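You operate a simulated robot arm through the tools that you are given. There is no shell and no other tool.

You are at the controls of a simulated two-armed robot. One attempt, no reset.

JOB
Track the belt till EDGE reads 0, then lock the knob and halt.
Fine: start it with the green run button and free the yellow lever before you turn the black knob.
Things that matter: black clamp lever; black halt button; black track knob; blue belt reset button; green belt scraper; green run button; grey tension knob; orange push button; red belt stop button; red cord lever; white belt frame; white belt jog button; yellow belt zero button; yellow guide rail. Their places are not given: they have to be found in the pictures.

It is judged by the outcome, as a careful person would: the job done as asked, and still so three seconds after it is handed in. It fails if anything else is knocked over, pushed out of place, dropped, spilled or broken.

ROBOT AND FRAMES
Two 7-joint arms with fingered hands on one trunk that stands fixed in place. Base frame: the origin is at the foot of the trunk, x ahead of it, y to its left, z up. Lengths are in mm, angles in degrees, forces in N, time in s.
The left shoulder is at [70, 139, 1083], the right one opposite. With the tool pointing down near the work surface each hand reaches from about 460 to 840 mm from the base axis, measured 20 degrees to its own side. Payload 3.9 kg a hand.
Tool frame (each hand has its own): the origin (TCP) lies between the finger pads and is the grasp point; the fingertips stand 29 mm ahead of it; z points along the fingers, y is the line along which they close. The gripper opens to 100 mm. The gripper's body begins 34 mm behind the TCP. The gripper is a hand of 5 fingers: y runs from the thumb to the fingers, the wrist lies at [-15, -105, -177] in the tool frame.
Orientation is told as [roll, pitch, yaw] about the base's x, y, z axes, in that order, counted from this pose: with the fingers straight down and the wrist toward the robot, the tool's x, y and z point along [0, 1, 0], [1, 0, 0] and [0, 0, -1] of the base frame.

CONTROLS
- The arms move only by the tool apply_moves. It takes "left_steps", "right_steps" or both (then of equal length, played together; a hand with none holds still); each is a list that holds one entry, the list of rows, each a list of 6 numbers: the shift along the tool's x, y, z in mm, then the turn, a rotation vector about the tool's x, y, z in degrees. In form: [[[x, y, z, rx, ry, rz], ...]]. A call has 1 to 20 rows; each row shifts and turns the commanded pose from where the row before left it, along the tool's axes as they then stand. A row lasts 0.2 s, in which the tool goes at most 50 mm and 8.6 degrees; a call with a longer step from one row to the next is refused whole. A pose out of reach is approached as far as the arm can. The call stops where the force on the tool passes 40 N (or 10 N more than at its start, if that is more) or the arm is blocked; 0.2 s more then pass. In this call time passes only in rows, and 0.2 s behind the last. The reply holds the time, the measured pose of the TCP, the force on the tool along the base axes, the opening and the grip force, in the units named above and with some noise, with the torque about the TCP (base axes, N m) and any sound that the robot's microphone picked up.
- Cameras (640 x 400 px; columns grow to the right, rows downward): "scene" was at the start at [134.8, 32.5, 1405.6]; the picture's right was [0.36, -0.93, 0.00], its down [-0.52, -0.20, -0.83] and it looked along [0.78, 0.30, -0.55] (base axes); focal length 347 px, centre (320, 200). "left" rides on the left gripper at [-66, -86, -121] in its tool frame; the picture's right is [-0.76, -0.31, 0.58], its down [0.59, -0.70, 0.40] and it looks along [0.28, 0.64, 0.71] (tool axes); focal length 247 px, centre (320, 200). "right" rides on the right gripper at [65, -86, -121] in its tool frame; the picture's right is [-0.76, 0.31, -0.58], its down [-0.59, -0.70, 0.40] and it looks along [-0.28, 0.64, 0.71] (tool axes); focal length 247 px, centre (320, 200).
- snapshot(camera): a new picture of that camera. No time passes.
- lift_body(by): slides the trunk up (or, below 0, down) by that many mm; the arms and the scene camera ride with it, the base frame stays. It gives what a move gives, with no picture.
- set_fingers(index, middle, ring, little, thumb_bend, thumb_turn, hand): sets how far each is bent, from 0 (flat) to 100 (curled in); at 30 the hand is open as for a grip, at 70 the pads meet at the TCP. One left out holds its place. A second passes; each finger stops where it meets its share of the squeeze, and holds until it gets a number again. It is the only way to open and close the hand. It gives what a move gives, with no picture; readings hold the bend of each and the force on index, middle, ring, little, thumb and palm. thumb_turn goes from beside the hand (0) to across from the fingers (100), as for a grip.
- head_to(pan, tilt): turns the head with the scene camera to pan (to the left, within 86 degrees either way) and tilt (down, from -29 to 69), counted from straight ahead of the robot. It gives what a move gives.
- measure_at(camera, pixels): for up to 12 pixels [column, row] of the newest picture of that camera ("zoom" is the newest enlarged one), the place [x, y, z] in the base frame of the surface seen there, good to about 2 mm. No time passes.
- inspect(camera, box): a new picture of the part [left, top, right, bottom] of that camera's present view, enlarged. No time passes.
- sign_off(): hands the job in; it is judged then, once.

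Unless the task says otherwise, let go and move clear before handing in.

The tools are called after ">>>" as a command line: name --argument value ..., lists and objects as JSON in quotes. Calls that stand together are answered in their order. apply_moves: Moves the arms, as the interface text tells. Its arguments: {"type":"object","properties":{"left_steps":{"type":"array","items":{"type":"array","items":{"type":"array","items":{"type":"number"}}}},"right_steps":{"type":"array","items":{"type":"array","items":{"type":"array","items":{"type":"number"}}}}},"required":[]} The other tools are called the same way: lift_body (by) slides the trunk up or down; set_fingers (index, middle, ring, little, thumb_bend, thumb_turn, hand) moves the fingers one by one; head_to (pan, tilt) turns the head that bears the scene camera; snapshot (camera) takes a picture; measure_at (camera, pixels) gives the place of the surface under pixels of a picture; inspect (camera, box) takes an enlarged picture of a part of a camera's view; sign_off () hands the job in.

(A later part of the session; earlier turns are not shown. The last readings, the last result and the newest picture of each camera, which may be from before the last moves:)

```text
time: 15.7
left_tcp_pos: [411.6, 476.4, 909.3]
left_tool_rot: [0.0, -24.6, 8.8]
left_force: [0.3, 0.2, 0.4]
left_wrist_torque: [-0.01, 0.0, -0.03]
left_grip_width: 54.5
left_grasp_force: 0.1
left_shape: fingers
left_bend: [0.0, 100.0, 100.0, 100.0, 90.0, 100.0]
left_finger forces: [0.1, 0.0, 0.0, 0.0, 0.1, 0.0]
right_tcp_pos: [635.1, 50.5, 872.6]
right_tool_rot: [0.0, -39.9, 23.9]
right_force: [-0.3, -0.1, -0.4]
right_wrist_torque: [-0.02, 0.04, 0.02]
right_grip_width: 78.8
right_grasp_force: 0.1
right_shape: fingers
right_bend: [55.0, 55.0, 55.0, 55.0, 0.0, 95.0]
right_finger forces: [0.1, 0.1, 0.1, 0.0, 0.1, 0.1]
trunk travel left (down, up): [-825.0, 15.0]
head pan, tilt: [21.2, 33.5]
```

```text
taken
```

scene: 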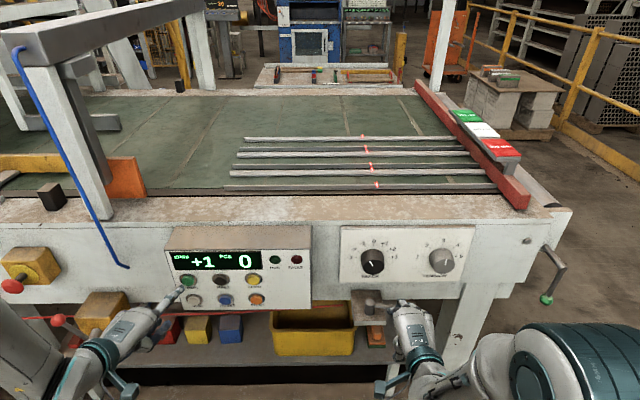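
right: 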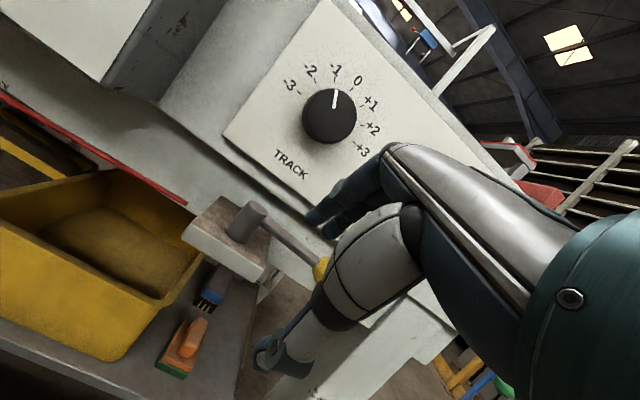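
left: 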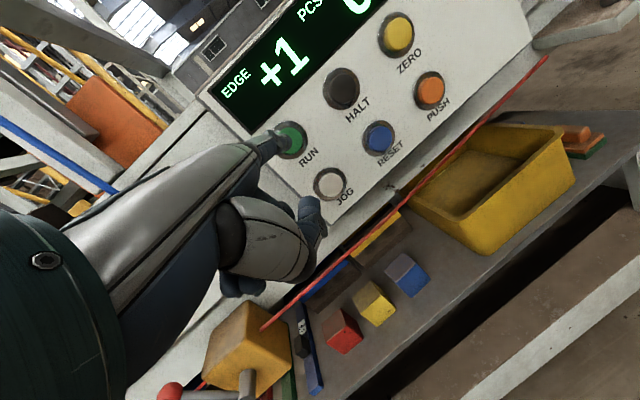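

Both hands are in place: the right hook stands off the lever, knob pointer is at -1, EDGE reads +1. Now I'll press RUN with the left index along the panel normal, in small rows.

>>> apply_moves --left_steps '[[[1.6, 6.2, 2.8, 0, 0, 0], [1.6, 6.2, 2.8, 0, 0, 0], [1.6, 6.2, 2.8, 0, 0, 0], [0.9, 3.5, 1.6, 0, 0, 0]]]'

>>> snapshot --camera "left"

>>> inspect --camera "scene" --box '[140, 230, 320, 330]'

```text
time: 16.7
left_tcp_pos: [431.5, 485.5, 909.6]
left_tool_rot: [0.0, -24.8, 8.8]
left_force: [-5.2, -1.4, 1.2]
left_wrist_torque: [0.09, -0.33, -0.09]
left_grip_width: 54.4
left_grasp_force: 1.9
left_shape: fingers
left_bend: [0.0, 100.0, 100.0, 100.0, 90.0, 100.0]
left_finger forces: [4.9, 0.1, 0.0, 0.0, 0.0, 0.1]
right_tcp_pos: [633.6, 49.8, 873.8]
right_tool_rot: [0.0, -40.2, 23.8]
right_force: [-0.8, 0.6, -0.1]
right_wrist_torque: [0.01, -0.01, 0.0]
right_grip_width: 78.7
right_grasp_force: 0.0
right_shape: fingers
right_bend: [55.0, 55.0, 55.0, 55.0, 0.0, 95.0]
right_finger forces: [0.0, 0.0, 0.1, 0.1, 0.1, 0.1]
trunk travel left (down, up): [-825.0, 15.0]
head pan, tilt: [21.2, 33.5]
heard: click
```

```text
taken
```

left: 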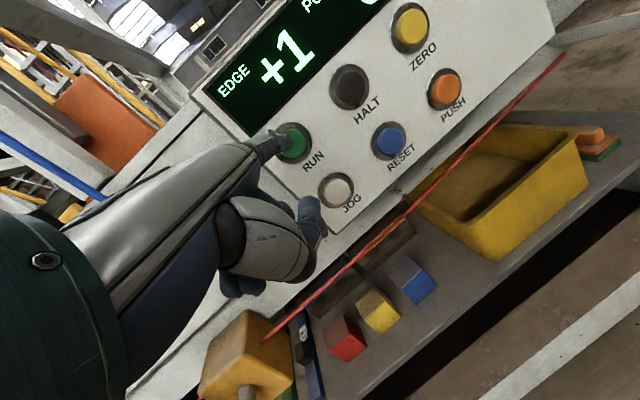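

```text
3.56 times, centred on (230, 280) of scene
```

zoom: 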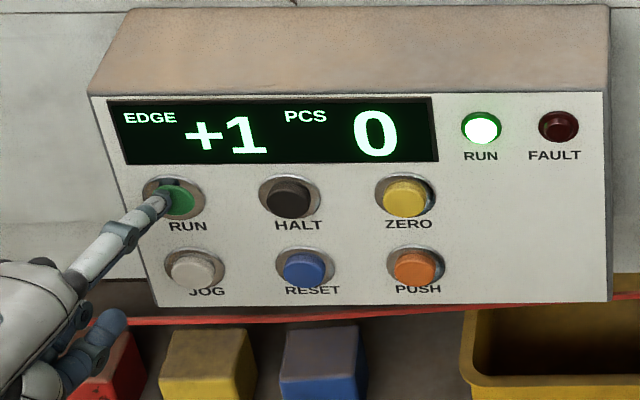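

RUN clicked and its lamp (zoom 481,128) is lit; PCS is 0 and EDGE +1. I'll back the left finger off and at the same time advance the right hook over the lever.

>>> apply_moves --left_steps '[[[-1.5, -5.8, -2.6, 0, 0, 0], [-1.5, -5.8, -2.6, 0, 0, 0], [-1.5, -5.8, -2.6, 0, 0, 0], [-1.5, -5.8, -2.6, 0, 0, 0]]]' --right_steps '[[[0, 15.3, 12.9, 0, 0, 0], [0, 15.3, 12.9, 0, 0, 0], [0, 15.3, 12.9, 0, 0, 0], [0, 14.5, 12.2, 0, 0, 0]]]'

>>> snapshot --camera "right"

>>> snapshot --camera "scene"

>>> inspect --camera "scene" --box '[340, 240, 470, 340]'

```text
time: 17.7
left_tcp_pos: [408.8, 476.1, 911.1]
left_tool_rot: [0.0, -24.6, 8.8]
left_force: [-0.4, 0.1, 0.2]
left_wrist_torque: [0.02, -0.02, 0.02]
left_grip_width: 54.6
left_grasp_force: 0.0
left_shape: fingers
left_bend: [0.0, 100.0, 100.0, 100.0, 90.0, 100.0]
left_finger forces: [0.0, 0.0, 0.0, 0.0, 0.1, 0.0]
right_tcp_pos: [708.7, 81.3, 872.4]
right_tool_rot: [0.0, -40.0, 23.8]
right_force: [1.1, 0.4, 0.1]
right_wrist_torque: [0.02, 0.01, 0.01]
right_grip_width: 78.7
right_grasp_force: 0.1
right_shape: fingers
right_bend: [55.0, 55.0, 55.0, 55.0, 0.0, 95.0]
right_finger forces: [0.0, 0.1, 0.0, 0.1, 0.1, 0.1]
trunk travel left (down, up): [-825.0, 15.0]
head pan, tilt: [21.2, 33.5]
```

```text
taken
```

right: 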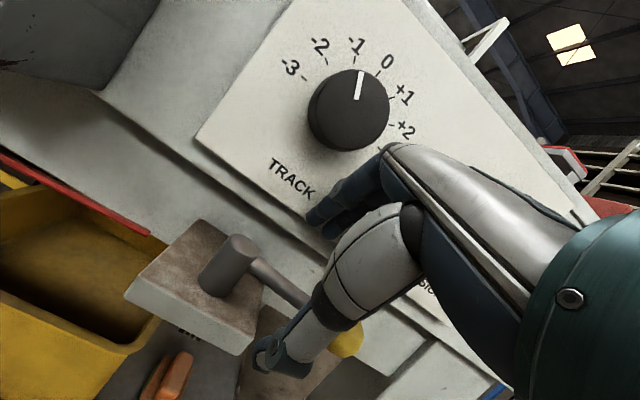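

```text
taken
```

scene: 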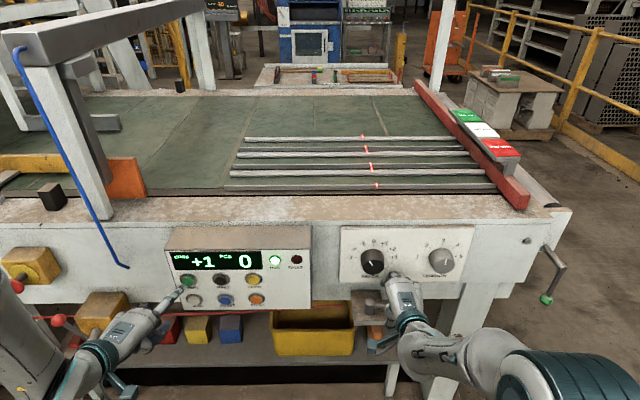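

```text
4.00 times, centred on (405, 290) of scene
```

zoom: 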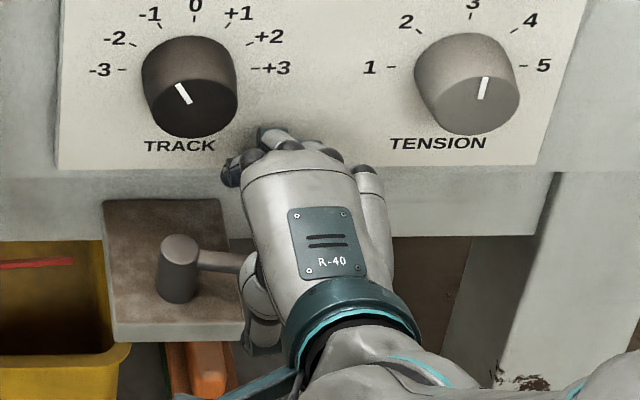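

The hook is over the rod with no contact force. I'll lower it 42 mm so the fingers are behind the rod.

>>> apply_moves --right_steps '[[[0, -9, 10.7, 0, 0, 0], [0, -9, 10.7, 0, 0, 0], [0, -9, 10.7, 0, 0, 0]]]'

>>> snapshot --camera "right"

>>> inspect --camera "scene" --box '[340, 240, 470, 340]'

>>> inspect --camera "scene" --box '[140, 230, 320, 330]'

```text
time: 18.5
left_tcp_pos: [408.4, 476.7, 909.8]
left_tool_rot: [0.0, -24.6, 8.8]
left_force: [0.5, 0.1, 0.2]
left_wrist_torque: [-0.02, 0.03, 0.01]
left_grip_width: 54.4
left_grasp_force: 0.1
left_shape: fingers
left_bend: [0.0, 100.0, 100.0, 100.0, 90.0, 100.0]
left_finger forces: [0.0, 0.1, 0.1, 0.0, 0.0, 0.0]
right_tcp_pos: [706.8, 83.1, 829.4]
right_tool_rot: [0.0, -40.0, 23.8]
right_force: [-0.5, 0.2, 0.5]
right_wrist_torque: [0.0, -0.01, -0.03]
right_grip_width: 78.5
right_grasp_force: 0.1
right_shape: fingers
right_bend: [55.0, 55.0, 55.0, 55.0, 0.0, 95.0]
right_finger forces: [0.1, 0.1, 0.1, 0.1, 0.0, 0.0]
trunk travel left (down, up): [-825.0, 15.0]
head pan, tilt: [21.2, 33.5]
```

```text
taken
```

right: 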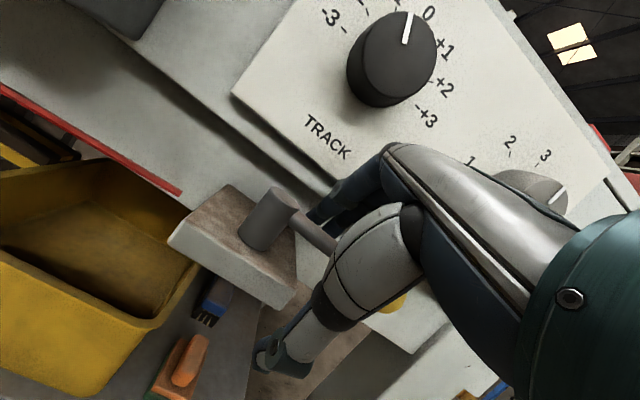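

```text
4.00 times, centred on (405, 290) of scene
```

zoom: 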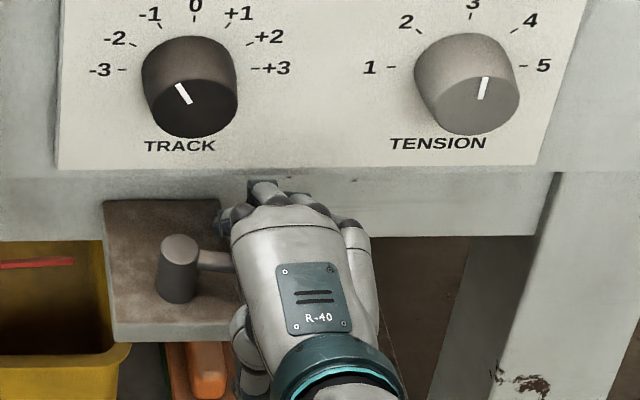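

```text
3.56 times, centred on (230, 280) of scene
```

zoom: 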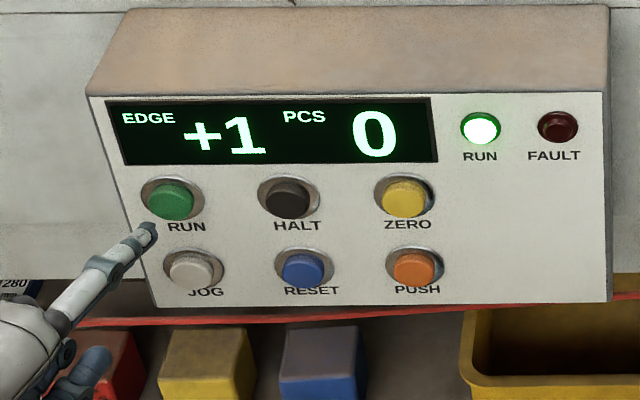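

The fingers are behind the rod near the hub with no force. Now I'll pull gently toward the robot and watch the force.

>>> apply_moves --right_steps '[[[0, -6.1, -5.1, 0, 0, 0], [0, -6.1, -5.1, 0, 0, 0], [0, -6.1, -5.1, 0, 0, 0]]]'

>>> snapshot --camera "right"

>>> inspect --camera "scene" --box '[340, 240, 470, 340]'

```text
time: 19.3
left_tcp_pos: [408.8, 477.0, 908.7]
left_tool_rot: [0.0, -24.5, 8.9]
left_force: [-0.4, -0.1, 0.0]
left_wrist_torque: [-0.02, 0.01, -0.02]
left_grip_width: 54.6
left_grasp_force: 0.0
left_shape: fingers
left_bend: [0.0, 100.0, 100.0, 100.0, 90.0, 100.0]
left_finger forces: [0.0, 0.0, 0.1, 0.0, 0.0, 0.1]
right_tcp_pos: [685.5, 74.2, 829.2]
right_tool_rot: [0.0, -40.0, 23.8]
right_force: [5.6, 2.5, 0.1]
right_wrist_torque: [0.02, -0.03, -0.07]
right_grip_width: 83.7
right_grasp_force: 2.6
right_shape: fingers
right_bend: [51.0, 54.0, 55.0, 55.0, 0.0, 95.0]
right_finger forces: [4.5, 1.0, 0.0, 0.1, 0.1, 0.0]
trunk travel left (down, up): [-825.0, 15.0]
head pan, tilt: [21.2, 33.5]
```

```text
taken
```

right: 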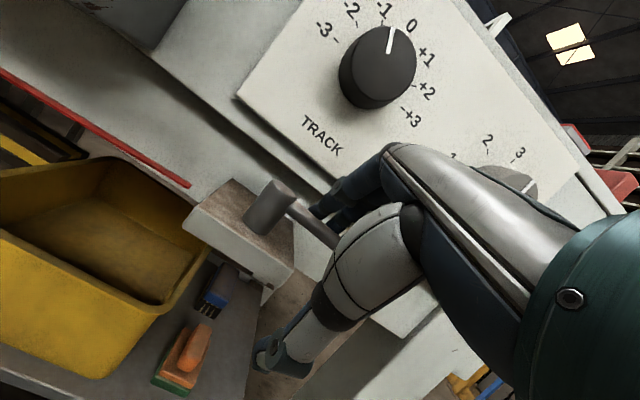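

```text
4.00 times, centred on (405, 290) of scene
```

zoom: 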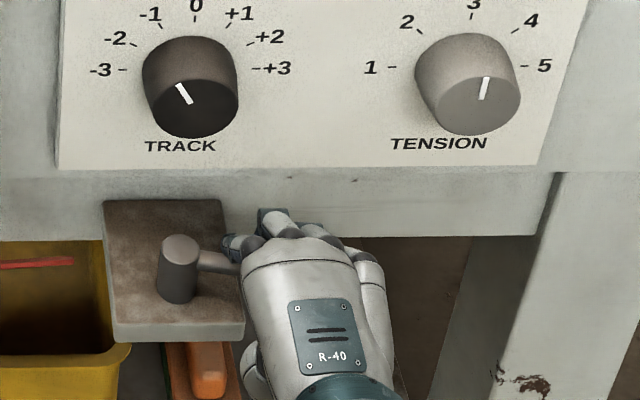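

The index bears on the rod close to the hub with about 5 N and the lever hasn't turned yet. I'll shift the hook outward toward the ball for a longer lever arm and pull again.

>>> apply_moves --right_steps '[[[0, 6.1, 5.1, 0, 0, 0], [-18, 0, 0, 0, 0, 0], [-17, 0, 0, 0, 0, 0], [0, -6.1, -5.1, 0, 0, 0], [0, -6.1, -5.1, 0, 0, 0], [0, -6.1, -5.1, 0, 0, 0], [0, -6.1, -5.1, 0, 0, 0]]]'

>>> snapshot --camera "right"

>>> inspect --camera "scene" --box '[340, 240, 470, 340]'

```text
time: 20.9
left_tcp_pos: [408.0, 476.2, 909.8]
left_tool_rot: [0.0, -24.6, 8.7]
left_force: [0.2, 0.4, -0.7]
left_wrist_torque: [0.02, 0.0, 0.04]
left_grip_width: 54.5
left_grasp_force: 0.1
left_shape: fingers
left_bend: [0.0, 100.0, 100.0, 100.0, 90.0, 100.0]
left_finger forces: [0.0, 0.0, 0.1, 0.0, 0.0, 0.0]
right_tcp_pos: [677.0, 32.5, 829.8]
right_tool_rot: [0.0, -40.0, 23.8]
right_force: [1.5, 2.0, 2.0]
right_wrist_torque: [0.02, -0.05, 0.04]
right_grip_width: 81.9
right_grasp_force: 1.5
right_shape: fingers
right_bend: [52.0, 54.0, 55.0, 55.0, 0.0, 95.0]
right_finger forces: [1.8, 0.5, 0.1, 0.1, 0.0, 0.1]
trunk travel left (down, up): [-825.0, 15.0]
head pan, tilt: [21.2, 33.5]
```

```text
taken
```

right: 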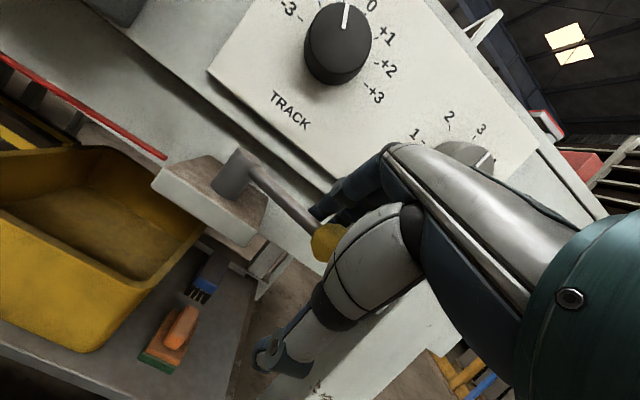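

```text
4.00 times, centred on (405, 290) of scene
```

zoom: 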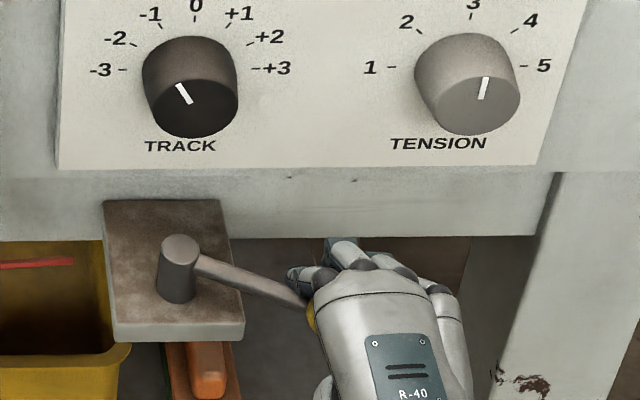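

The lever is turning toward the robot with only ~2 N. I'll measure the ball to follow its arc.

>>> measure_at --camera "right" --pixels '[[322, 240], [290, 208], [240, 165], [316, 212]]'

>>> inspect --camera "scene" --box '[140, 230, 320, 330]'

```text
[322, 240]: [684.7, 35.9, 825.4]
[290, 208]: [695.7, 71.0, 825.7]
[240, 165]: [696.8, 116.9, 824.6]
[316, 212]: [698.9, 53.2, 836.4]
```

```text
3.56 times, centred on (230, 280) of scene
```

zoom: 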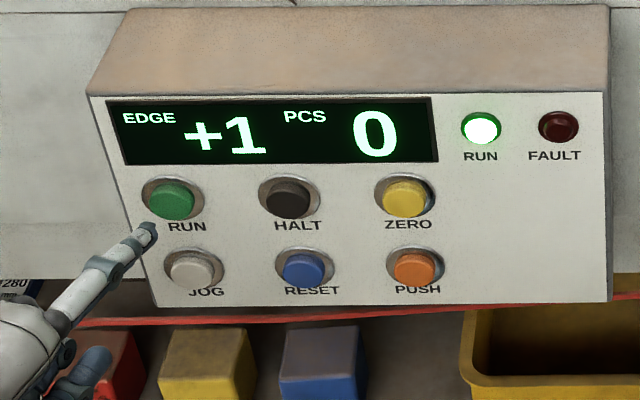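

The ball is now near (690,33), so the lever has swung about 20° (from -13° to -33° off the panel line). I'll keep following its arc, watching the force for a stop.

>>> apply_moves --right_steps '[[[6.1, -5.3, -4.4, 0, 0, 0], [6.1, -5.3, -4.4, 0, 0, 0], [6.1, -5.3, -4.4, 0, 0, 0], [10.3, -5.1, -4.2, 0, 0, 0], [10.3, -5.1, -4.2, 0, 0, 0]]]'

>>> snapshot --camera "right"

>>> inspect --camera "scene" --box '[340, 240, 470, 340]'

```text
time: 22.1
left_tcp_pos: [407.4, 476.5, 909.6]
left_tool_rot: [0.0, -24.6, 8.8]
left_force: [0.4, 0.2, -0.6]
left_wrist_torque: [0.01, -0.01, 0.02]
left_grip_width: 54.5
left_grasp_force: 0.2
left_shape: fingers
left_bend: [0.0, 100.0, 100.0, 100.0, 90.0, 100.0]
left_finger forces: [0.1, 0.0, 0.0, 0.0, 0.0, 0.0]
right_tcp_pos: [629.3, 54.0, 827.4]
right_tool_rot: [0.0, -39.9, 23.9]
right_force: [0.2, -0.3, -0.3]
right_wrist_torque: [-0.02, -0.03, -0.03]
right_grip_width: 78.9
right_grasp_force: 0.3
right_shape: fingers
right_bend: [55.0, 55.0, 55.0, 55.0, 0.0, 95.0]
right_finger forces: [0.3, 0.0, 0.0, 0.0, 0.0, 0.0]
trunk travel left (down, up): [-825.0, 15.0]
head pan, tilt: [21.2, 33.5]
```

```text
taken
```

right: 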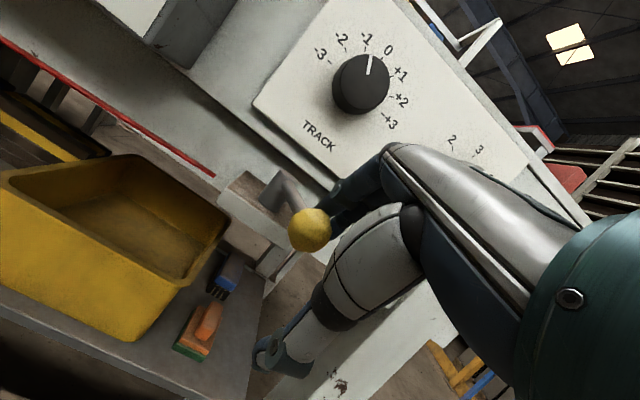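

```text
4.00 times, centred on (405, 290) of scene
```

zoom: 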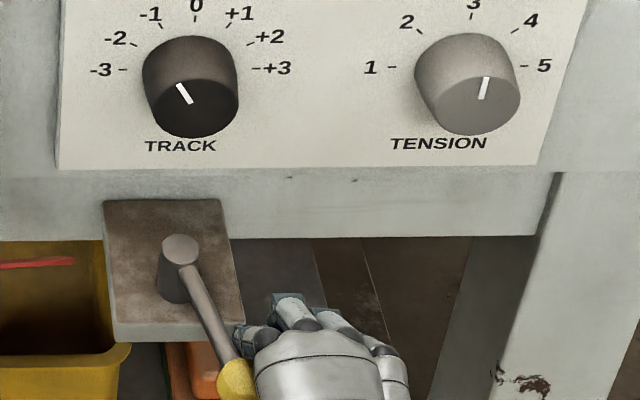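

The lever now points almost straight at the robot. I'll measure it and nudge a bit further left to learn whether it has reached its stop.

>>> measure_at --camera "right" --pixels '[[308, 230], [270, 180], [285, 195], [335, 195]]'

>>> apply_moves --right_steps '[[[7, -1.5, -1.3, 0, 0, 0], [7, -1, -0.8, 0, 0, 0], [7, 0, 0, 0, 0, 0]]]'

>>> snapshot --camera "right"

>>> inspect --camera "scene" --box '[340, 240, 470, 340]'

```text
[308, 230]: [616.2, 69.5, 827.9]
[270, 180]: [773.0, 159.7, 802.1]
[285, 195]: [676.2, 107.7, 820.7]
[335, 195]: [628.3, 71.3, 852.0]
```

```text
time: 22.9
left_tcp_pos: [408.3, 475.5, 910.2]
left_tool_rot: [0.1, -24.6, 8.8]
left_force: [0.2, 0.3, 0.2]
left_wrist_torque: [-0.01, 0.0, 0.05]
left_grip_width: 54.3
left_grasp_force: 0.1
left_shape: fingers
left_bend: [0.0, 100.0, 100.0, 100.0, 90.0, 100.0]
left_finger forces: [0.0, 0.0, 0.0, 0.0, 0.0, 0.0]
right_tcp_pos: [620.2, 69.9, 829.6]
right_tool_rot: [0.1, -40.0, 23.7]
right_force: [1.7, -2.9, 0.7]
right_wrist_torque: [0.02, 0.01, -0.11]
right_grip_width: 78.4
right_grasp_force: 1.7
right_shape: fingers
right_bend: [55.0, 55.0, 55.0, 55.0, 0.0, 95.0]
right_finger forces: [3.0, 0.1, 0.0, 0.0, 0.0, 0.0]
trunk travel left (down, up): [-825.0, 15.0]
head pan, tilt: [21.2, 33.5]
```

```text
taken
```

right: 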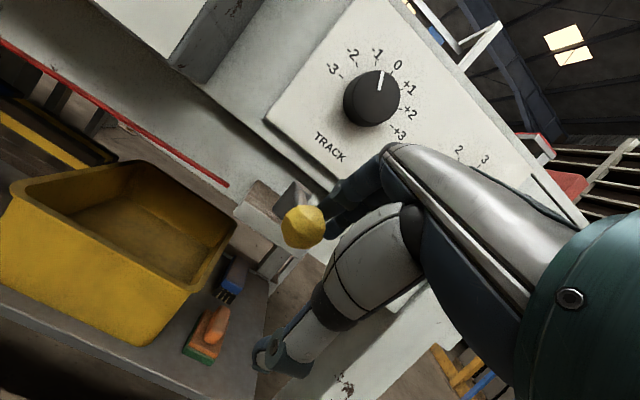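

```text
4.00 times, centred on (405, 290) of scene
```

zoom: 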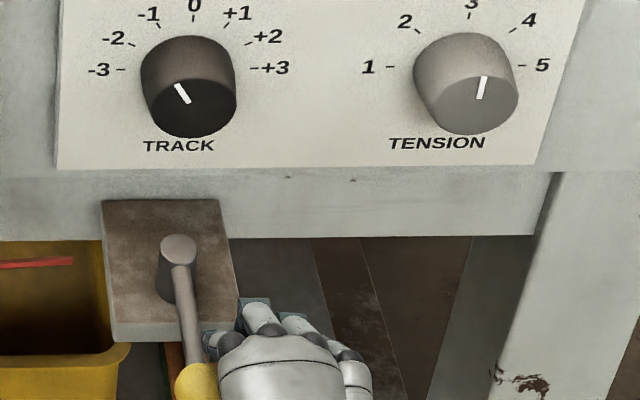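

It still moves at ~3 N, lever now about square to the panel. I'll push on left a little more to find the end stop.

>>> apply_moves --right_steps '[[[8, 0, 0, 0, 0, 0], [8, 1, 1, 0, 0, 0]]]'

>>> inspect --camera "scene" --box '[340, 240, 470, 340]'

```text
time: 23.5
left_tcp_pos: [409.8, 471.9, 912.8]
left_tool_rot: [0.2, -24.7, 8.5]
left_force: [-0.1, -0.6, -0.1]
left_wrist_torque: [-0.01, 0.03, 0.0]
left_grip_width: 54.3
left_grasp_force: 0.1
left_shape: fingers
left_bend: [0.0, 100.0, 100.0, 100.0, 90.0, 100.0]
left_finger forces: [0.0, 0.1, 0.0, 0.0, 0.1, 0.1]
right_tcp_pos: [616.6, 77.6, 830.7]
right_tool_rot: [0.2, -40.2, 23.2]
right_force: [4.4, -26.0, 4.1]
right_wrist_torque: [-0.04, -0.13, -0.91]
right_grip_width: 78.7
right_grasp_force: 13.4
right_shape: fingers
right_bend: [55.0, 55.0, 55.0, 55.0, 0.0, 95.0]
right_finger forces: [26.3, 0.0, 0.0, 0.1, 0.0, 0.0]
trunk travel left (down, up): [-825.0, 15.0]
head pan, tilt: [21.2, 33.5]
```

```text
4.00 times, centred on (405, 290) of scene
```

zoom: 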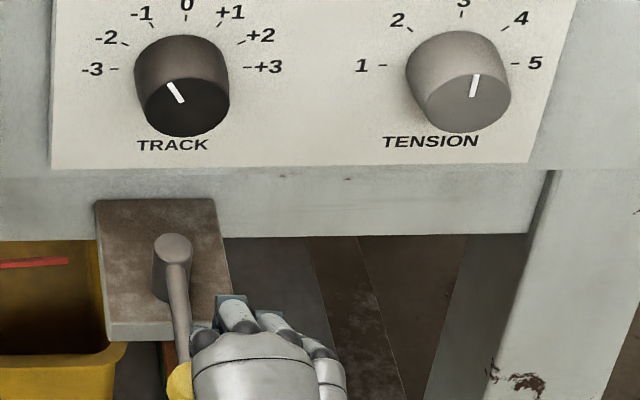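

It hit a firm stop (26 N) with the lever turned about 80° — it should be free now. I'll slide the hook off to the right, back away, and check the display.

>>> apply_moves --right_steps '[[[-10, 0, 0, 0, 0, 0], [-15, 0, 0, 0, 0, 0], [-20, 0, 0, 0, 0, 0], [-20, 0, 0, 0, 0, 0], [0, -5, -40, 0, 0, 0], [0, -5, -40, 0, 0, 0], [0, -5, -40, 0, 0, 0]]]'

>>> snapshot --camera "right"

>>> snapshot --camera "scene"

>>> inspect --camera "scene" --box '[140, 230, 320, 330]'

>>> inspect --camera "scene" --box '[330, 220, 490, 350]'

```text
time: 25.1
left_tcp_pos: [406.1, 475.6, 910.7]
left_tool_rot: [0.0, -24.6, 8.8]
left_force: [0.5, 0.2, 0.9]
left_wrist_torque: [0.01, -0.01, 0.01]
left_grip_width: 54.6
left_grasp_force: 0.0
left_shape: fingers
left_bend: [0.0, 100.0, 100.0, 100.0, 90.0, 100.0]
left_finger forces: [0.0, 0.0, 0.0, 0.2, 0.0, 0.0]
right_tcp_pos: [559.4, -8.9, 909.1]
right_tool_rot: [0.1, -40.0, 23.9]
right_force: [-0.3, -0.3, 0.0]
right_wrist_torque: [0.01, 0.03, -0.01]
right_grip_width: 78.6
right_grasp_force: 0.0
right_shape: fingers
right_bend: [55.0, 55.0, 55.0, 55.0, 0.0, 95.0]
right_finger forces: [0.0, 0.0, 0.0, 0.1, 0.0, 0.1]
trunk travel left (down, up): [-825.0, 15.0]
head pan, tilt: [21.2, 33.5]
```

```text
taken
```

right: 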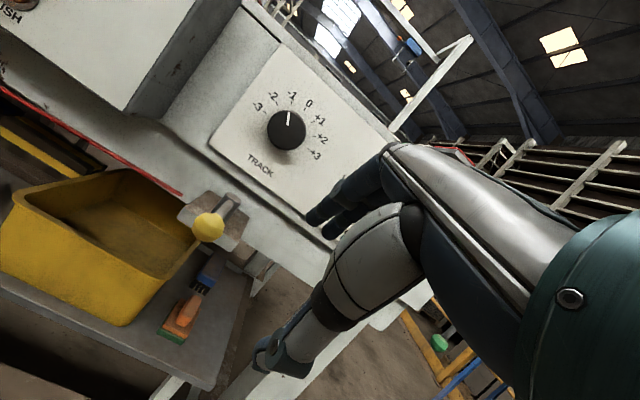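

```text
taken
```

scene: 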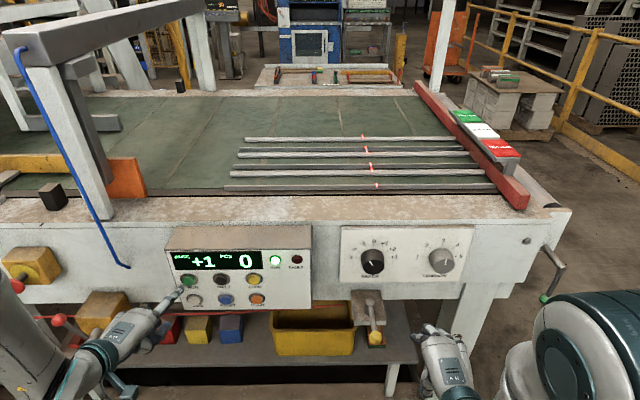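

```text
3.56 times, centred on (230, 280) of scene
```

zoom: 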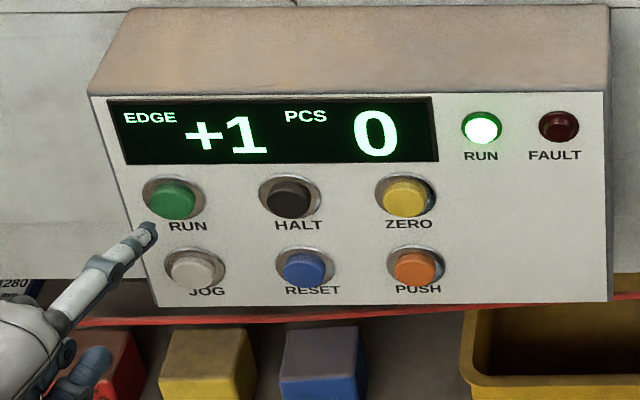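

```text
3.08 times, centred on (410, 285) of scene
```

zoom: 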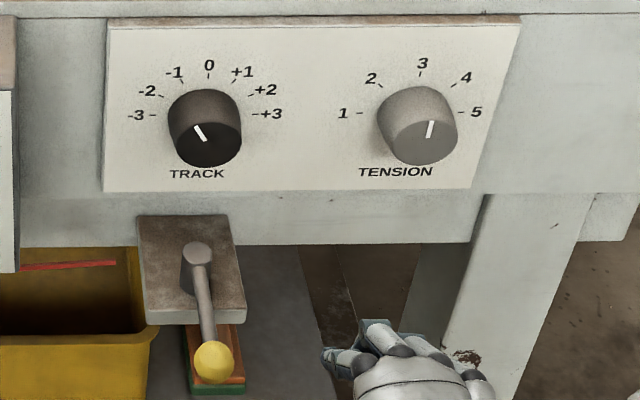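

The lever now points straight out from the hub (zoom 212,360). I'll measure the knob rim and the lever ball for the knob approach.

>>> measure_at --camera "zoom" --pixels '[[208, 145], [181, 145], [238, 142], [208, 124], [211, 162], [213, 360], [196, 250], [205, 100], [175, 115], [240, 115]]'

>>> measure_at --camera "right" --pixels '[[286, 125], [268, 128], [306, 128], [285, 110], [208, 227]]'

```text
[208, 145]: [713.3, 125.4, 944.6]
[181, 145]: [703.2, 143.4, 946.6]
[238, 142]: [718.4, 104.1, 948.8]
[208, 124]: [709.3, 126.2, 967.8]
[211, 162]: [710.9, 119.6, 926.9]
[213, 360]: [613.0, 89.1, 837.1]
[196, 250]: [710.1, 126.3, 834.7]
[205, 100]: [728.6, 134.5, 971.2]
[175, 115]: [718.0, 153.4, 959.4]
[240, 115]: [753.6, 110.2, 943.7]
```

```text
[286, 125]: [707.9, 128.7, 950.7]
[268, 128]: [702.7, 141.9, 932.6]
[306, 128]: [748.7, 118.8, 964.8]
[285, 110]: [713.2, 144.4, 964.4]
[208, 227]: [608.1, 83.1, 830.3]
```

Knob face centre is about (711,124.5,947), radius ~23; lever ball about (615,88,826). I'll open index, middle and thumb for a knob grip, then turn the right hand level with its palm facing left so it stays clear of the lever.

>>> set_fingers --hand "right" --index 30 --middle 30 --ring 100 --little 100 --thumb_bend 30 --thumb_turn 100

>>> apply_moves --right_steps '[[[0, 16, -19, 0, 0, 0], [0, 16, -19, 0, 0, 0], [0, 0, 0, -8.3, 0, 0], [0, 0, 0, -8.3, 0, 0], [0, 0, 0, -8.3, 0, 0], [0, 0, 0, -8.3, 0, 0], [0, 0, 0, -8.3, 0, 0], [0, 0, 0, -8.3, 0, 0], [0, 0, 0, 0, 0, 8.57], [0, 0, 0, 0, 0, 8.57], [0, 0, 0, 0, 0, 8.57], [0, 0, 0, 0, 0, 8.57], [0, 0, 0, 0, 0, 8.57], [0, 0, 0, 0, 0, 8.57], [0, 0, 0, 0, 0, 8.57]]]'

>>> snapshot --camera "right"

>>> snapshot --camera "scene"

```text
time: 26.1
left_tcp_pos: [407.8, 477.1, 910.8]
left_tool_rot: [0.0, -24.8, 8.8]
left_force: [-0.2, 0.6, 0.5]
left_wrist_torque: [0.01, -0.02, 0.02]
left_grip_width: 54.2
left_grasp_force: 0.2
left_shape: fingers
left_bend: [0.0, 100.0, 100.0, 100.0, 90.0, 100.0]
left_finger forces: [0.0, 0.0, 0.1, 0.0, 0.0, 0.1]
right_tcp_pos: [560.0, -7.5, 909.4]
right_tool_rot: [0.0, -40.1, 23.8]
right_force: [-0.3, -0.1, 0.1]
right_wrist_torque: [-0.03, 0.04, 0.04]
right_grip_width: 98.9
right_grasp_force: 0.1
right_shape: fingers
right_bend: [30.0, 30.0, 100.0, 100.0, 30.0, 97.0]
right_finger forces: [0.0, 0.1, 0.0, 0.0, 0.0, 0.0]
trunk travel left (down, up): [-825.0, 15.0]
head pan, tilt: [21.2, 33.5]
```

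```text
time: 29.3
left_tcp_pos: [408.1, 476.8, 909.4]
left_tool_rot: [0.0, -24.8, 8.8]
left_force: [0.1, 0.4, 0.1]
left_wrist_torque: [-0.03, -0.02, 0.0]
left_grip_width: 54.3
left_grasp_force: 0.1
left_shape: fingers
left_bend: [0.0, 100.0, 100.0, 100.0, 90.0, 100.0]
left_finger forces: [0.0, 0.1, 0.0, 0.0, 0.0, 0.1]
right_tcp_pos: [577.4, -2.6, 962.1]
right_tool_rot: [89.8, -29.8, -66.1]
right_force: [0.4, -0.6, -1.4]
right_wrist_torque: [0.0, -0.01, -0.02]
right_grip_width: 98.3
right_grasp_force: 0.1
right_shape: fingers
right_bend: [30.0, 30.0, 100.0, 100.0, 30.0, 98.0]
right_finger forces: [0.1, 0.0, 0.0, 0.1, 0.1, 0.0]
right hand out of reach, approached as far as the arm can: row 8
trunk travel left (down, up): [-825.0, 15.0]
head pan, tilt: [21.2, 33.5]
```

```text
taken
```

right: 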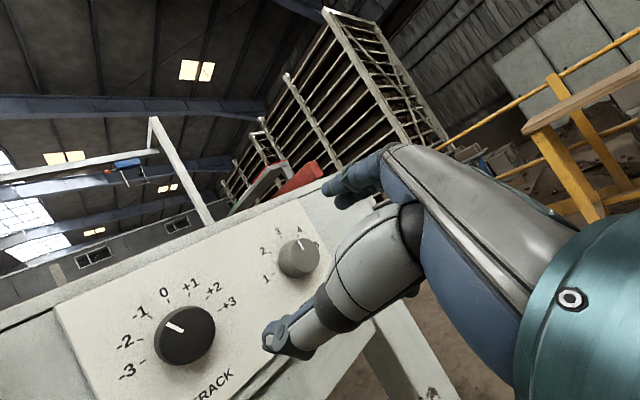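

```text
taken
```

scene: 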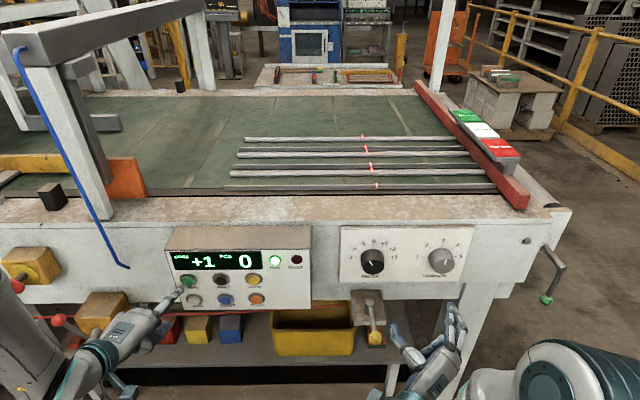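

The hand is level with palm turned 60°. Now I'll move it to a standoff 70 mm in front of the TRACK knob.

>>> apply_moves --right_steps '[[[6, -16, 26, 0, 0, 0], [6, -16, 26, 0, 0, 0], [6, -16, 26, 0, 0, 0], [6, -16, 26, 0, 0, 0]]]'

>>> snapshot --camera "right"

>>> snapshot --camera "scene"

>>> inspect --camera "scene" --box '[320, 220, 480, 350]'

```text
time: 30.3
left_tcp_pos: [408.6, 476.7, 909.4]
left_tool_rot: [0.0, -24.6, 8.8]
left_force: [-0.6, -0.8, -0.9]
left_wrist_torque: [0.02, 0.01, -0.02]
left_grip_width: 54.6
left_grasp_force: 0.1
left_shape: fingers
left_bend: [0.0, 100.0, 100.0, 100.0, 90.0, 100.0]
left_finger forces: [0.0, 0.1, 0.0, 0.0, 0.0, 0.0]
right_tcp_pos: [646.8, 101.6, 949.6]
right_tool_rot: [89.7, -29.9, -66.0]
right_force: [0.3, 0.4, 0.0]
right_wrist_torque: [0.01, -0.02, -0.01]
right_grip_width: 98.6
right_grasp_force: 0.1
right_shape: fingers
right_bend: [30.0, 30.0, 100.0, 100.0, 30.0, 98.0]
right_finger forces: [0.0, 0.0, 0.0, 0.1, 0.0, 0.0]
trunk travel left (down, up): [-825.0, 15.0]
head pan, tilt: [21.2, 33.5]
```

```text
taken
```

right: 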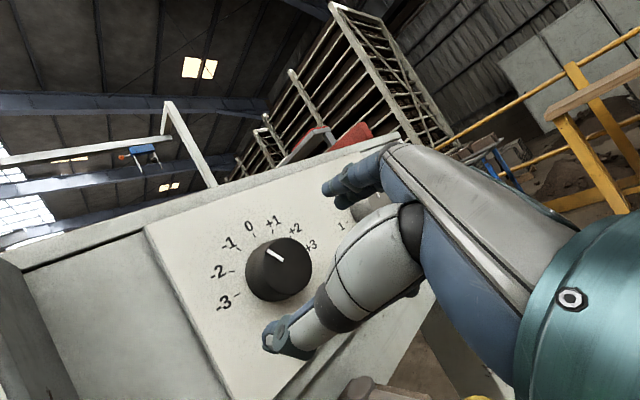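

```text
taken
```

scene: 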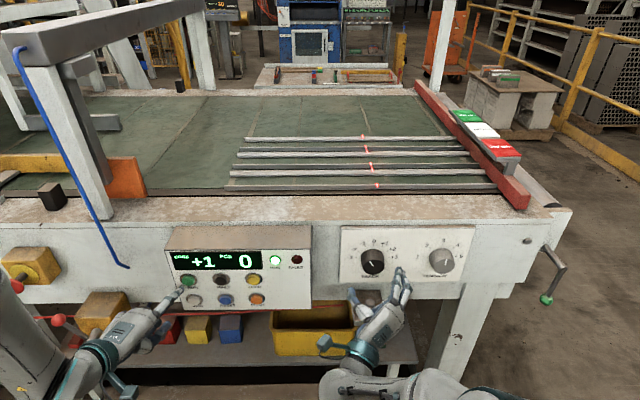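

```text
3.08 times, centred on (400, 285) of scene
```

zoom: 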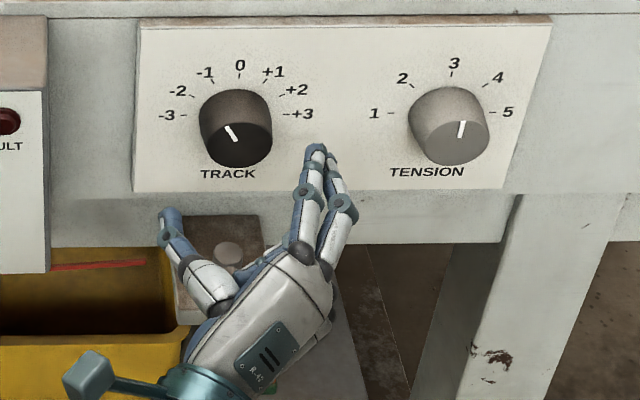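

I'll measure the thumb tip (zoom 167,215) and finger tips (315,150) to centre the grip on the knob axis.

>>> measure_at --camera "zoom" --pixels '[[316, 150], [305, 195], [333, 155], [168, 214], [180, 240], [340, 205], [231, 140]]'

>>> measure_at --camera "right" --pixels '[[325, 190], [270, 335], [285, 350], [275, 262], [355, 175], [340, 202]]'

```text
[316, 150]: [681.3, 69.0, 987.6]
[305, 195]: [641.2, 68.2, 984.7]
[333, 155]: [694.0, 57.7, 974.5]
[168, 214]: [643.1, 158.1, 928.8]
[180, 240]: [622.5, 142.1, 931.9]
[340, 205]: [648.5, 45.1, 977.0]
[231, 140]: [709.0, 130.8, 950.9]
```

```text
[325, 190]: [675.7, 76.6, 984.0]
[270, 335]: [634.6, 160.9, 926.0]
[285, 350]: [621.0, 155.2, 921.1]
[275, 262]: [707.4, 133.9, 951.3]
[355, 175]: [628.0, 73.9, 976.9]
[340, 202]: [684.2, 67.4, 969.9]
```

Index, middle and thumb straddle the axis well; a 5 mm shift and 2° yaw will centre it. I'll advance 64 mm so the pads lie around the knob.

>>> apply_moves --right_steps '[[[0, 0, 0, -1.9, -1.1, 0], [-1.4, 0.2, 16, 0, 0, 0], [-1.4, 0.2, 16, 0, 0, 0], [-1.4, 0.2, 16, 0, 0, 0], [-1.2, 0.1, 16, 0, 0, 0]]]'

>>> snapshot --camera "right"

>>> inspect --camera "scene" --box '[320, 220, 480, 350]'

```text
time: 31.5
left_tcp_pos: [407.2, 476.4, 910.6]
left_tool_rot: [0.0, -24.6, 8.9]
left_force: [-0.1, -0.6, -0.4]
left_wrist_torque: [0.02, 0.01, 0.01]
left_grip_width: 54.4
left_grasp_force: 0.1
left_shape: fingers
left_bend: [0.0, 100.0, 100.0, 100.0, 90.0, 100.0]
left_finger forces: [0.0, 0.1, 0.0, 0.0, 0.1, 0.0]
right_tcp_pos: [691.8, 117.0, 947.9]
right_tool_rot: [89.7, -30.0, -68.3]
right_force: [-0.4, 0.2, 0.3]
right_wrist_torque: [0.01, 0.02, 0.01]
right_grip_width: 98.8
right_grasp_force: 0.0
right_shape: fingers
right_bend: [30.0, 30.0, 100.0, 100.0, 30.0, 98.0]
right_finger forces: [0.0, 0.0, 0.0, 0.1, 0.0, 0.0]
right hand out of reach, approached as far as the arm can: row 5
trunk travel left (down, up): [-825.0, 15.0]
head pan, tilt: [21.2, 33.5]
```

```text
taken
```

right: 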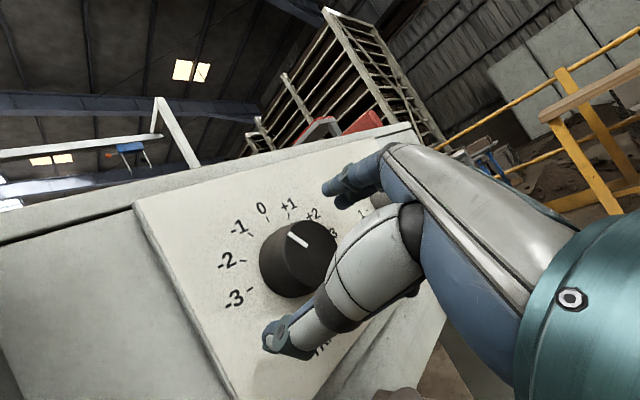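

```text
3.08 times, centred on (400, 285) of scene
```

zoom: 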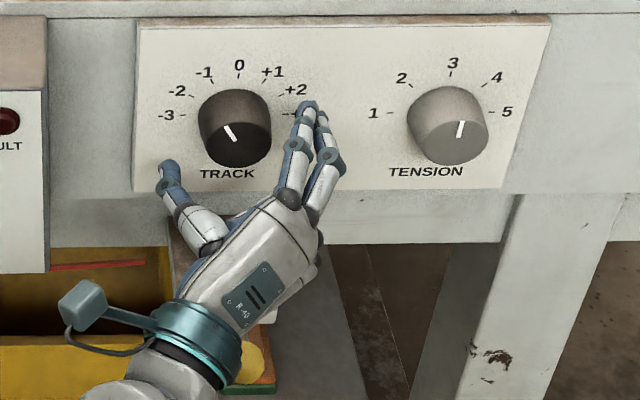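

The right arm ran out of reach ~18 mm short, because the trunk is high. I'll back off, raise both hands 90 mm relative to the trunk, then lower the trunk by 90 mm.

>>> apply_moves --left_steps '[[[8, 7.5, -16.4, 0, 0, 0], [8, 7.5, -16.4, 0, 0, 0], [8, 7.5, -16.4, 0, 0, 0], [8, 7.5, -16.4, 0, 0, 0], [8, 7.5, -16.4, 0, 0, 0]]]' --right_steps '[[[0, 0, -20, 0, 0, 0], [0, 0, -20, 0, 0, 0], [26, 15, 0, 0, 0, 0], [26, 15, 0, 0, 0, 0], [26, 15, 0, 0, 0, 0]]]'

>>> snapshot --camera "scene"

```text
time: 32.7
left_tcp_pos: [401.3, 517.5, 999.6]
left_tool_rot: [0.0, -24.7, 8.8]
left_force: [0.1, 0.0, 0.3]
left_wrist_torque: [-0.01, 0.01, -0.05]
left_grip_width: 54.6
left_grasp_force: 0.0
left_shape: fingers
left_bend: [0.0, 100.0, 100.0, 100.0, 90.0, 100.0]
left_finger forces: [0.1, 0.0, 0.1, 0.1, 0.0, 0.0]
right_tcp_pos: [653.3, 101.0, 1037.9]
right_tool_rot: [89.7, -29.9, -68.2]
right_force: [0.8, 0.6, -0.1]
right_wrist_torque: [0.02, -0.02, 0.0]
right_grip_width: 98.6
right_grasp_force: 0.0
right_shape: fingers
right_bend: [30.0, 30.0, 100.0, 100.0, 30.0, 98.0]
right_finger forces: [0.0, 0.1, 0.0, 0.0, 0.0, 0.0]
trunk travel left (down, up): [-825.0, 15.0]
head pan, tilt: [21.2, 33.5]
```

```text
taken
```

scene: 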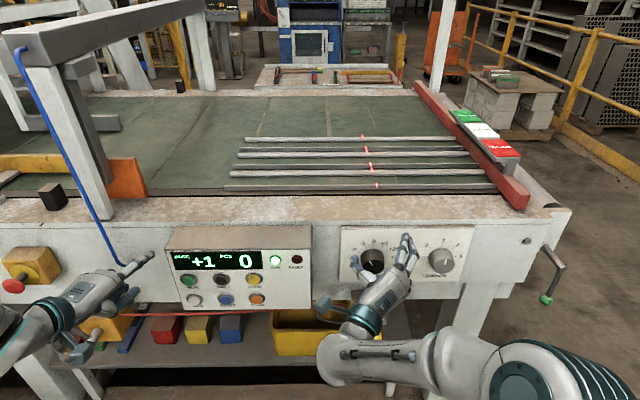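

Before lowering the trunk I'll check where the forearms are relative to the lever ball, shelf bin and cord lever.

>>> measure_at --camera "scene" --pixels '[[345, 360], [325, 370], [370, 325], [325, 305], [400, 390], [440, 350], [20, 350], [70, 345], [40, 320], [85, 355], [5, 330], [95, 330]]'

>>> snapshot --camera "left"

```text
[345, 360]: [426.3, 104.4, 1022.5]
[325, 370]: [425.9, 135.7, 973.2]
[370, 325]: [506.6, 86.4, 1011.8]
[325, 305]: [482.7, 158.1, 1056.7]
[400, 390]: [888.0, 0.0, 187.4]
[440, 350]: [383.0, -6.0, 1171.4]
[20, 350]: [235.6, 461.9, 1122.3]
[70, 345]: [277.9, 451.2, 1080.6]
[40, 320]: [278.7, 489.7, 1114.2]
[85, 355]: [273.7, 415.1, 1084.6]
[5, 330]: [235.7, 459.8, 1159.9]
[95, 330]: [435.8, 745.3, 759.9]
```

```text
taken
```

left: 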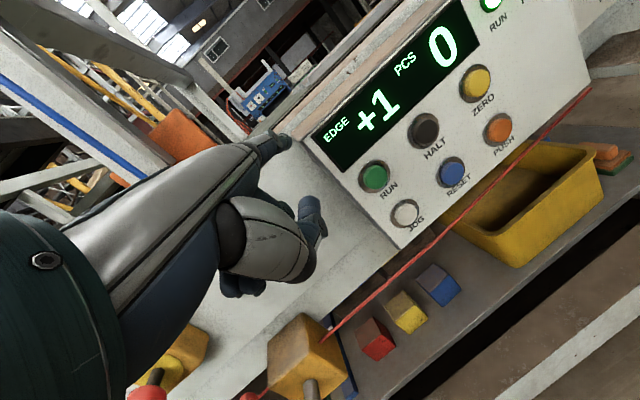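

Both forearms are well above and in front of all obstacles, so lowering 90 mm is safe.

>>> lift_body --by -90

>>> snapshot --camera "right"

>>> snapshot --camera "scene"

```text
time: 34.0
left_tcp_pos: [402.5, 516.3, 908.5]
left_tool_rot: [0.0, -24.8, 8.9]
left_force: [0.0, 0.9, 0.3]
left_wrist_torque: [0.01, -0.03, 0.0]
left_grip_width: 54.4
left_grasp_force: 0.0
left_shape: fingers
left_bend: [0.0, 100.0, 100.0, 100.0, 90.0, 100.0]
left_finger forces: [0.0, 0.0, 0.0, 0.0, 0.0, 0.0]
right_tcp_pos: [653.3, 102.5, 946.6]
right_tool_rot: [89.8, -30.0, -68.3]
right_force: [0.5, 0.6, -0.3]
right_wrist_torque: [0.01, 0.02, -0.04]
right_grip_width: 98.6
right_grasp_force: 0.1
right_shape: fingers
right_bend: [30.0, 30.0, 100.0, 100.0, 30.0, 98.0]
right_finger forces: [0.1, 0.1, 0.1, 0.0, 0.0, 0.1]
trunk travel left (down, up): [-735.0, 105.0]
head pan, tilt: [21.2, 33.5]
```

```text
taken
```

right: 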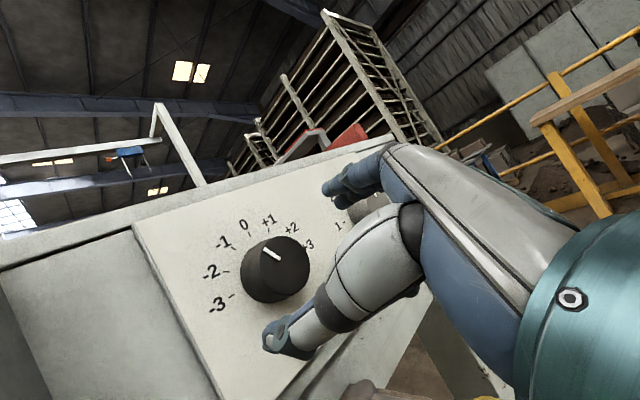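

```text
taken
```

scene: 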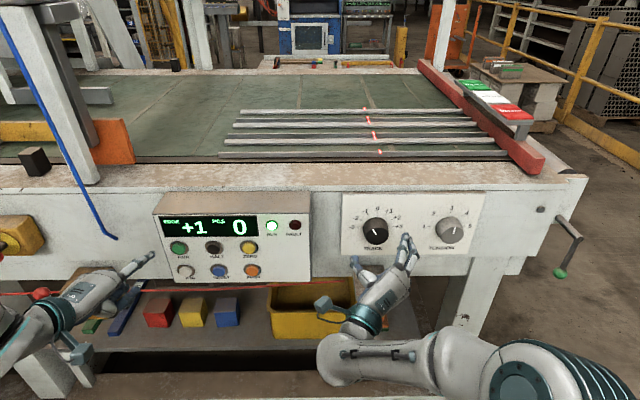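

Now the hand is 62 mm from the knob face and centred within 2 mm. I'll advance 58 mm.

>>> apply_moves --right_steps '[[[-0.5, 0.2, 14.5, 0, 0, 0], [-0.5, 0.2, 14.5, 0, 0, 0], [-0.5, 0.2, 14.5, 0, 0, 0], [-0.5, 0.2, 14.5, 0, 0, 0]]]'

>>> snapshot --camera "right"

>>> inspect --camera "scene" --box '[320, 180, 480, 310]'

```text
time: 35.0
left_tcp_pos: [402.4, 517.4, 908.2]
left_tool_rot: [0.0, -24.6, 8.8]
left_force: [0.5, 0.2, 0.2]
left_wrist_torque: [0.0, -0.03, 0.0]
left_grip_width: 54.4
left_grasp_force: 0.0
left_shape: fingers
left_bend: [0.0, 100.0, 100.0, 100.0, 90.0, 100.0]
left_finger forces: [0.1, 0.1, 0.0, 0.0, 0.0, 0.0]
right_tcp_pos: [709.8, 121.9, 946.5]
right_tool_rot: [89.7, -30.1, -68.2]
right_force: [-0.6, 0.4, 0.1]
right_wrist_torque: [0.02, -0.05, 0.03]
right_grip_width: 98.5
right_grasp_force: 0.1
right_shape: fingers
right_bend: [30.0, 30.0, 100.0, 100.0, 30.0, 98.0]
right_finger forces: [0.0, 0.1, 0.0, 0.0, 0.1, 0.0]
trunk travel left (down, up): [-735.0, 105.0]
head pan, tilt: [21.2, 33.5]
```

```text
taken
```

right: 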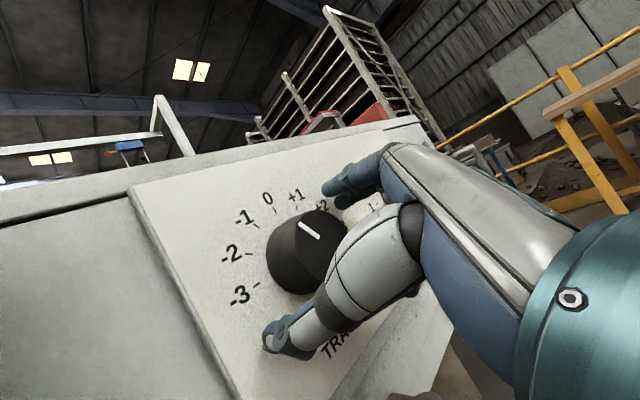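

```text
3.08 times, centred on (400, 245) of scene
```

zoom: 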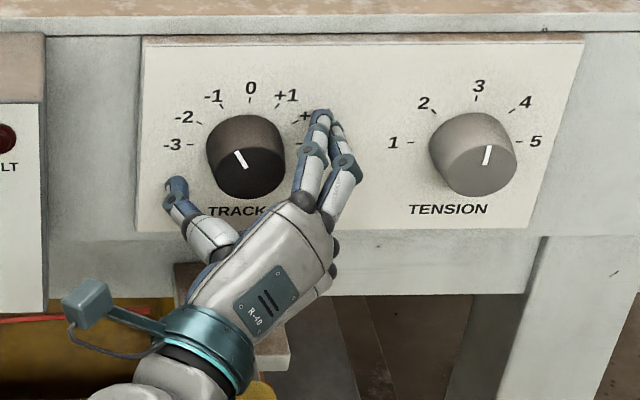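

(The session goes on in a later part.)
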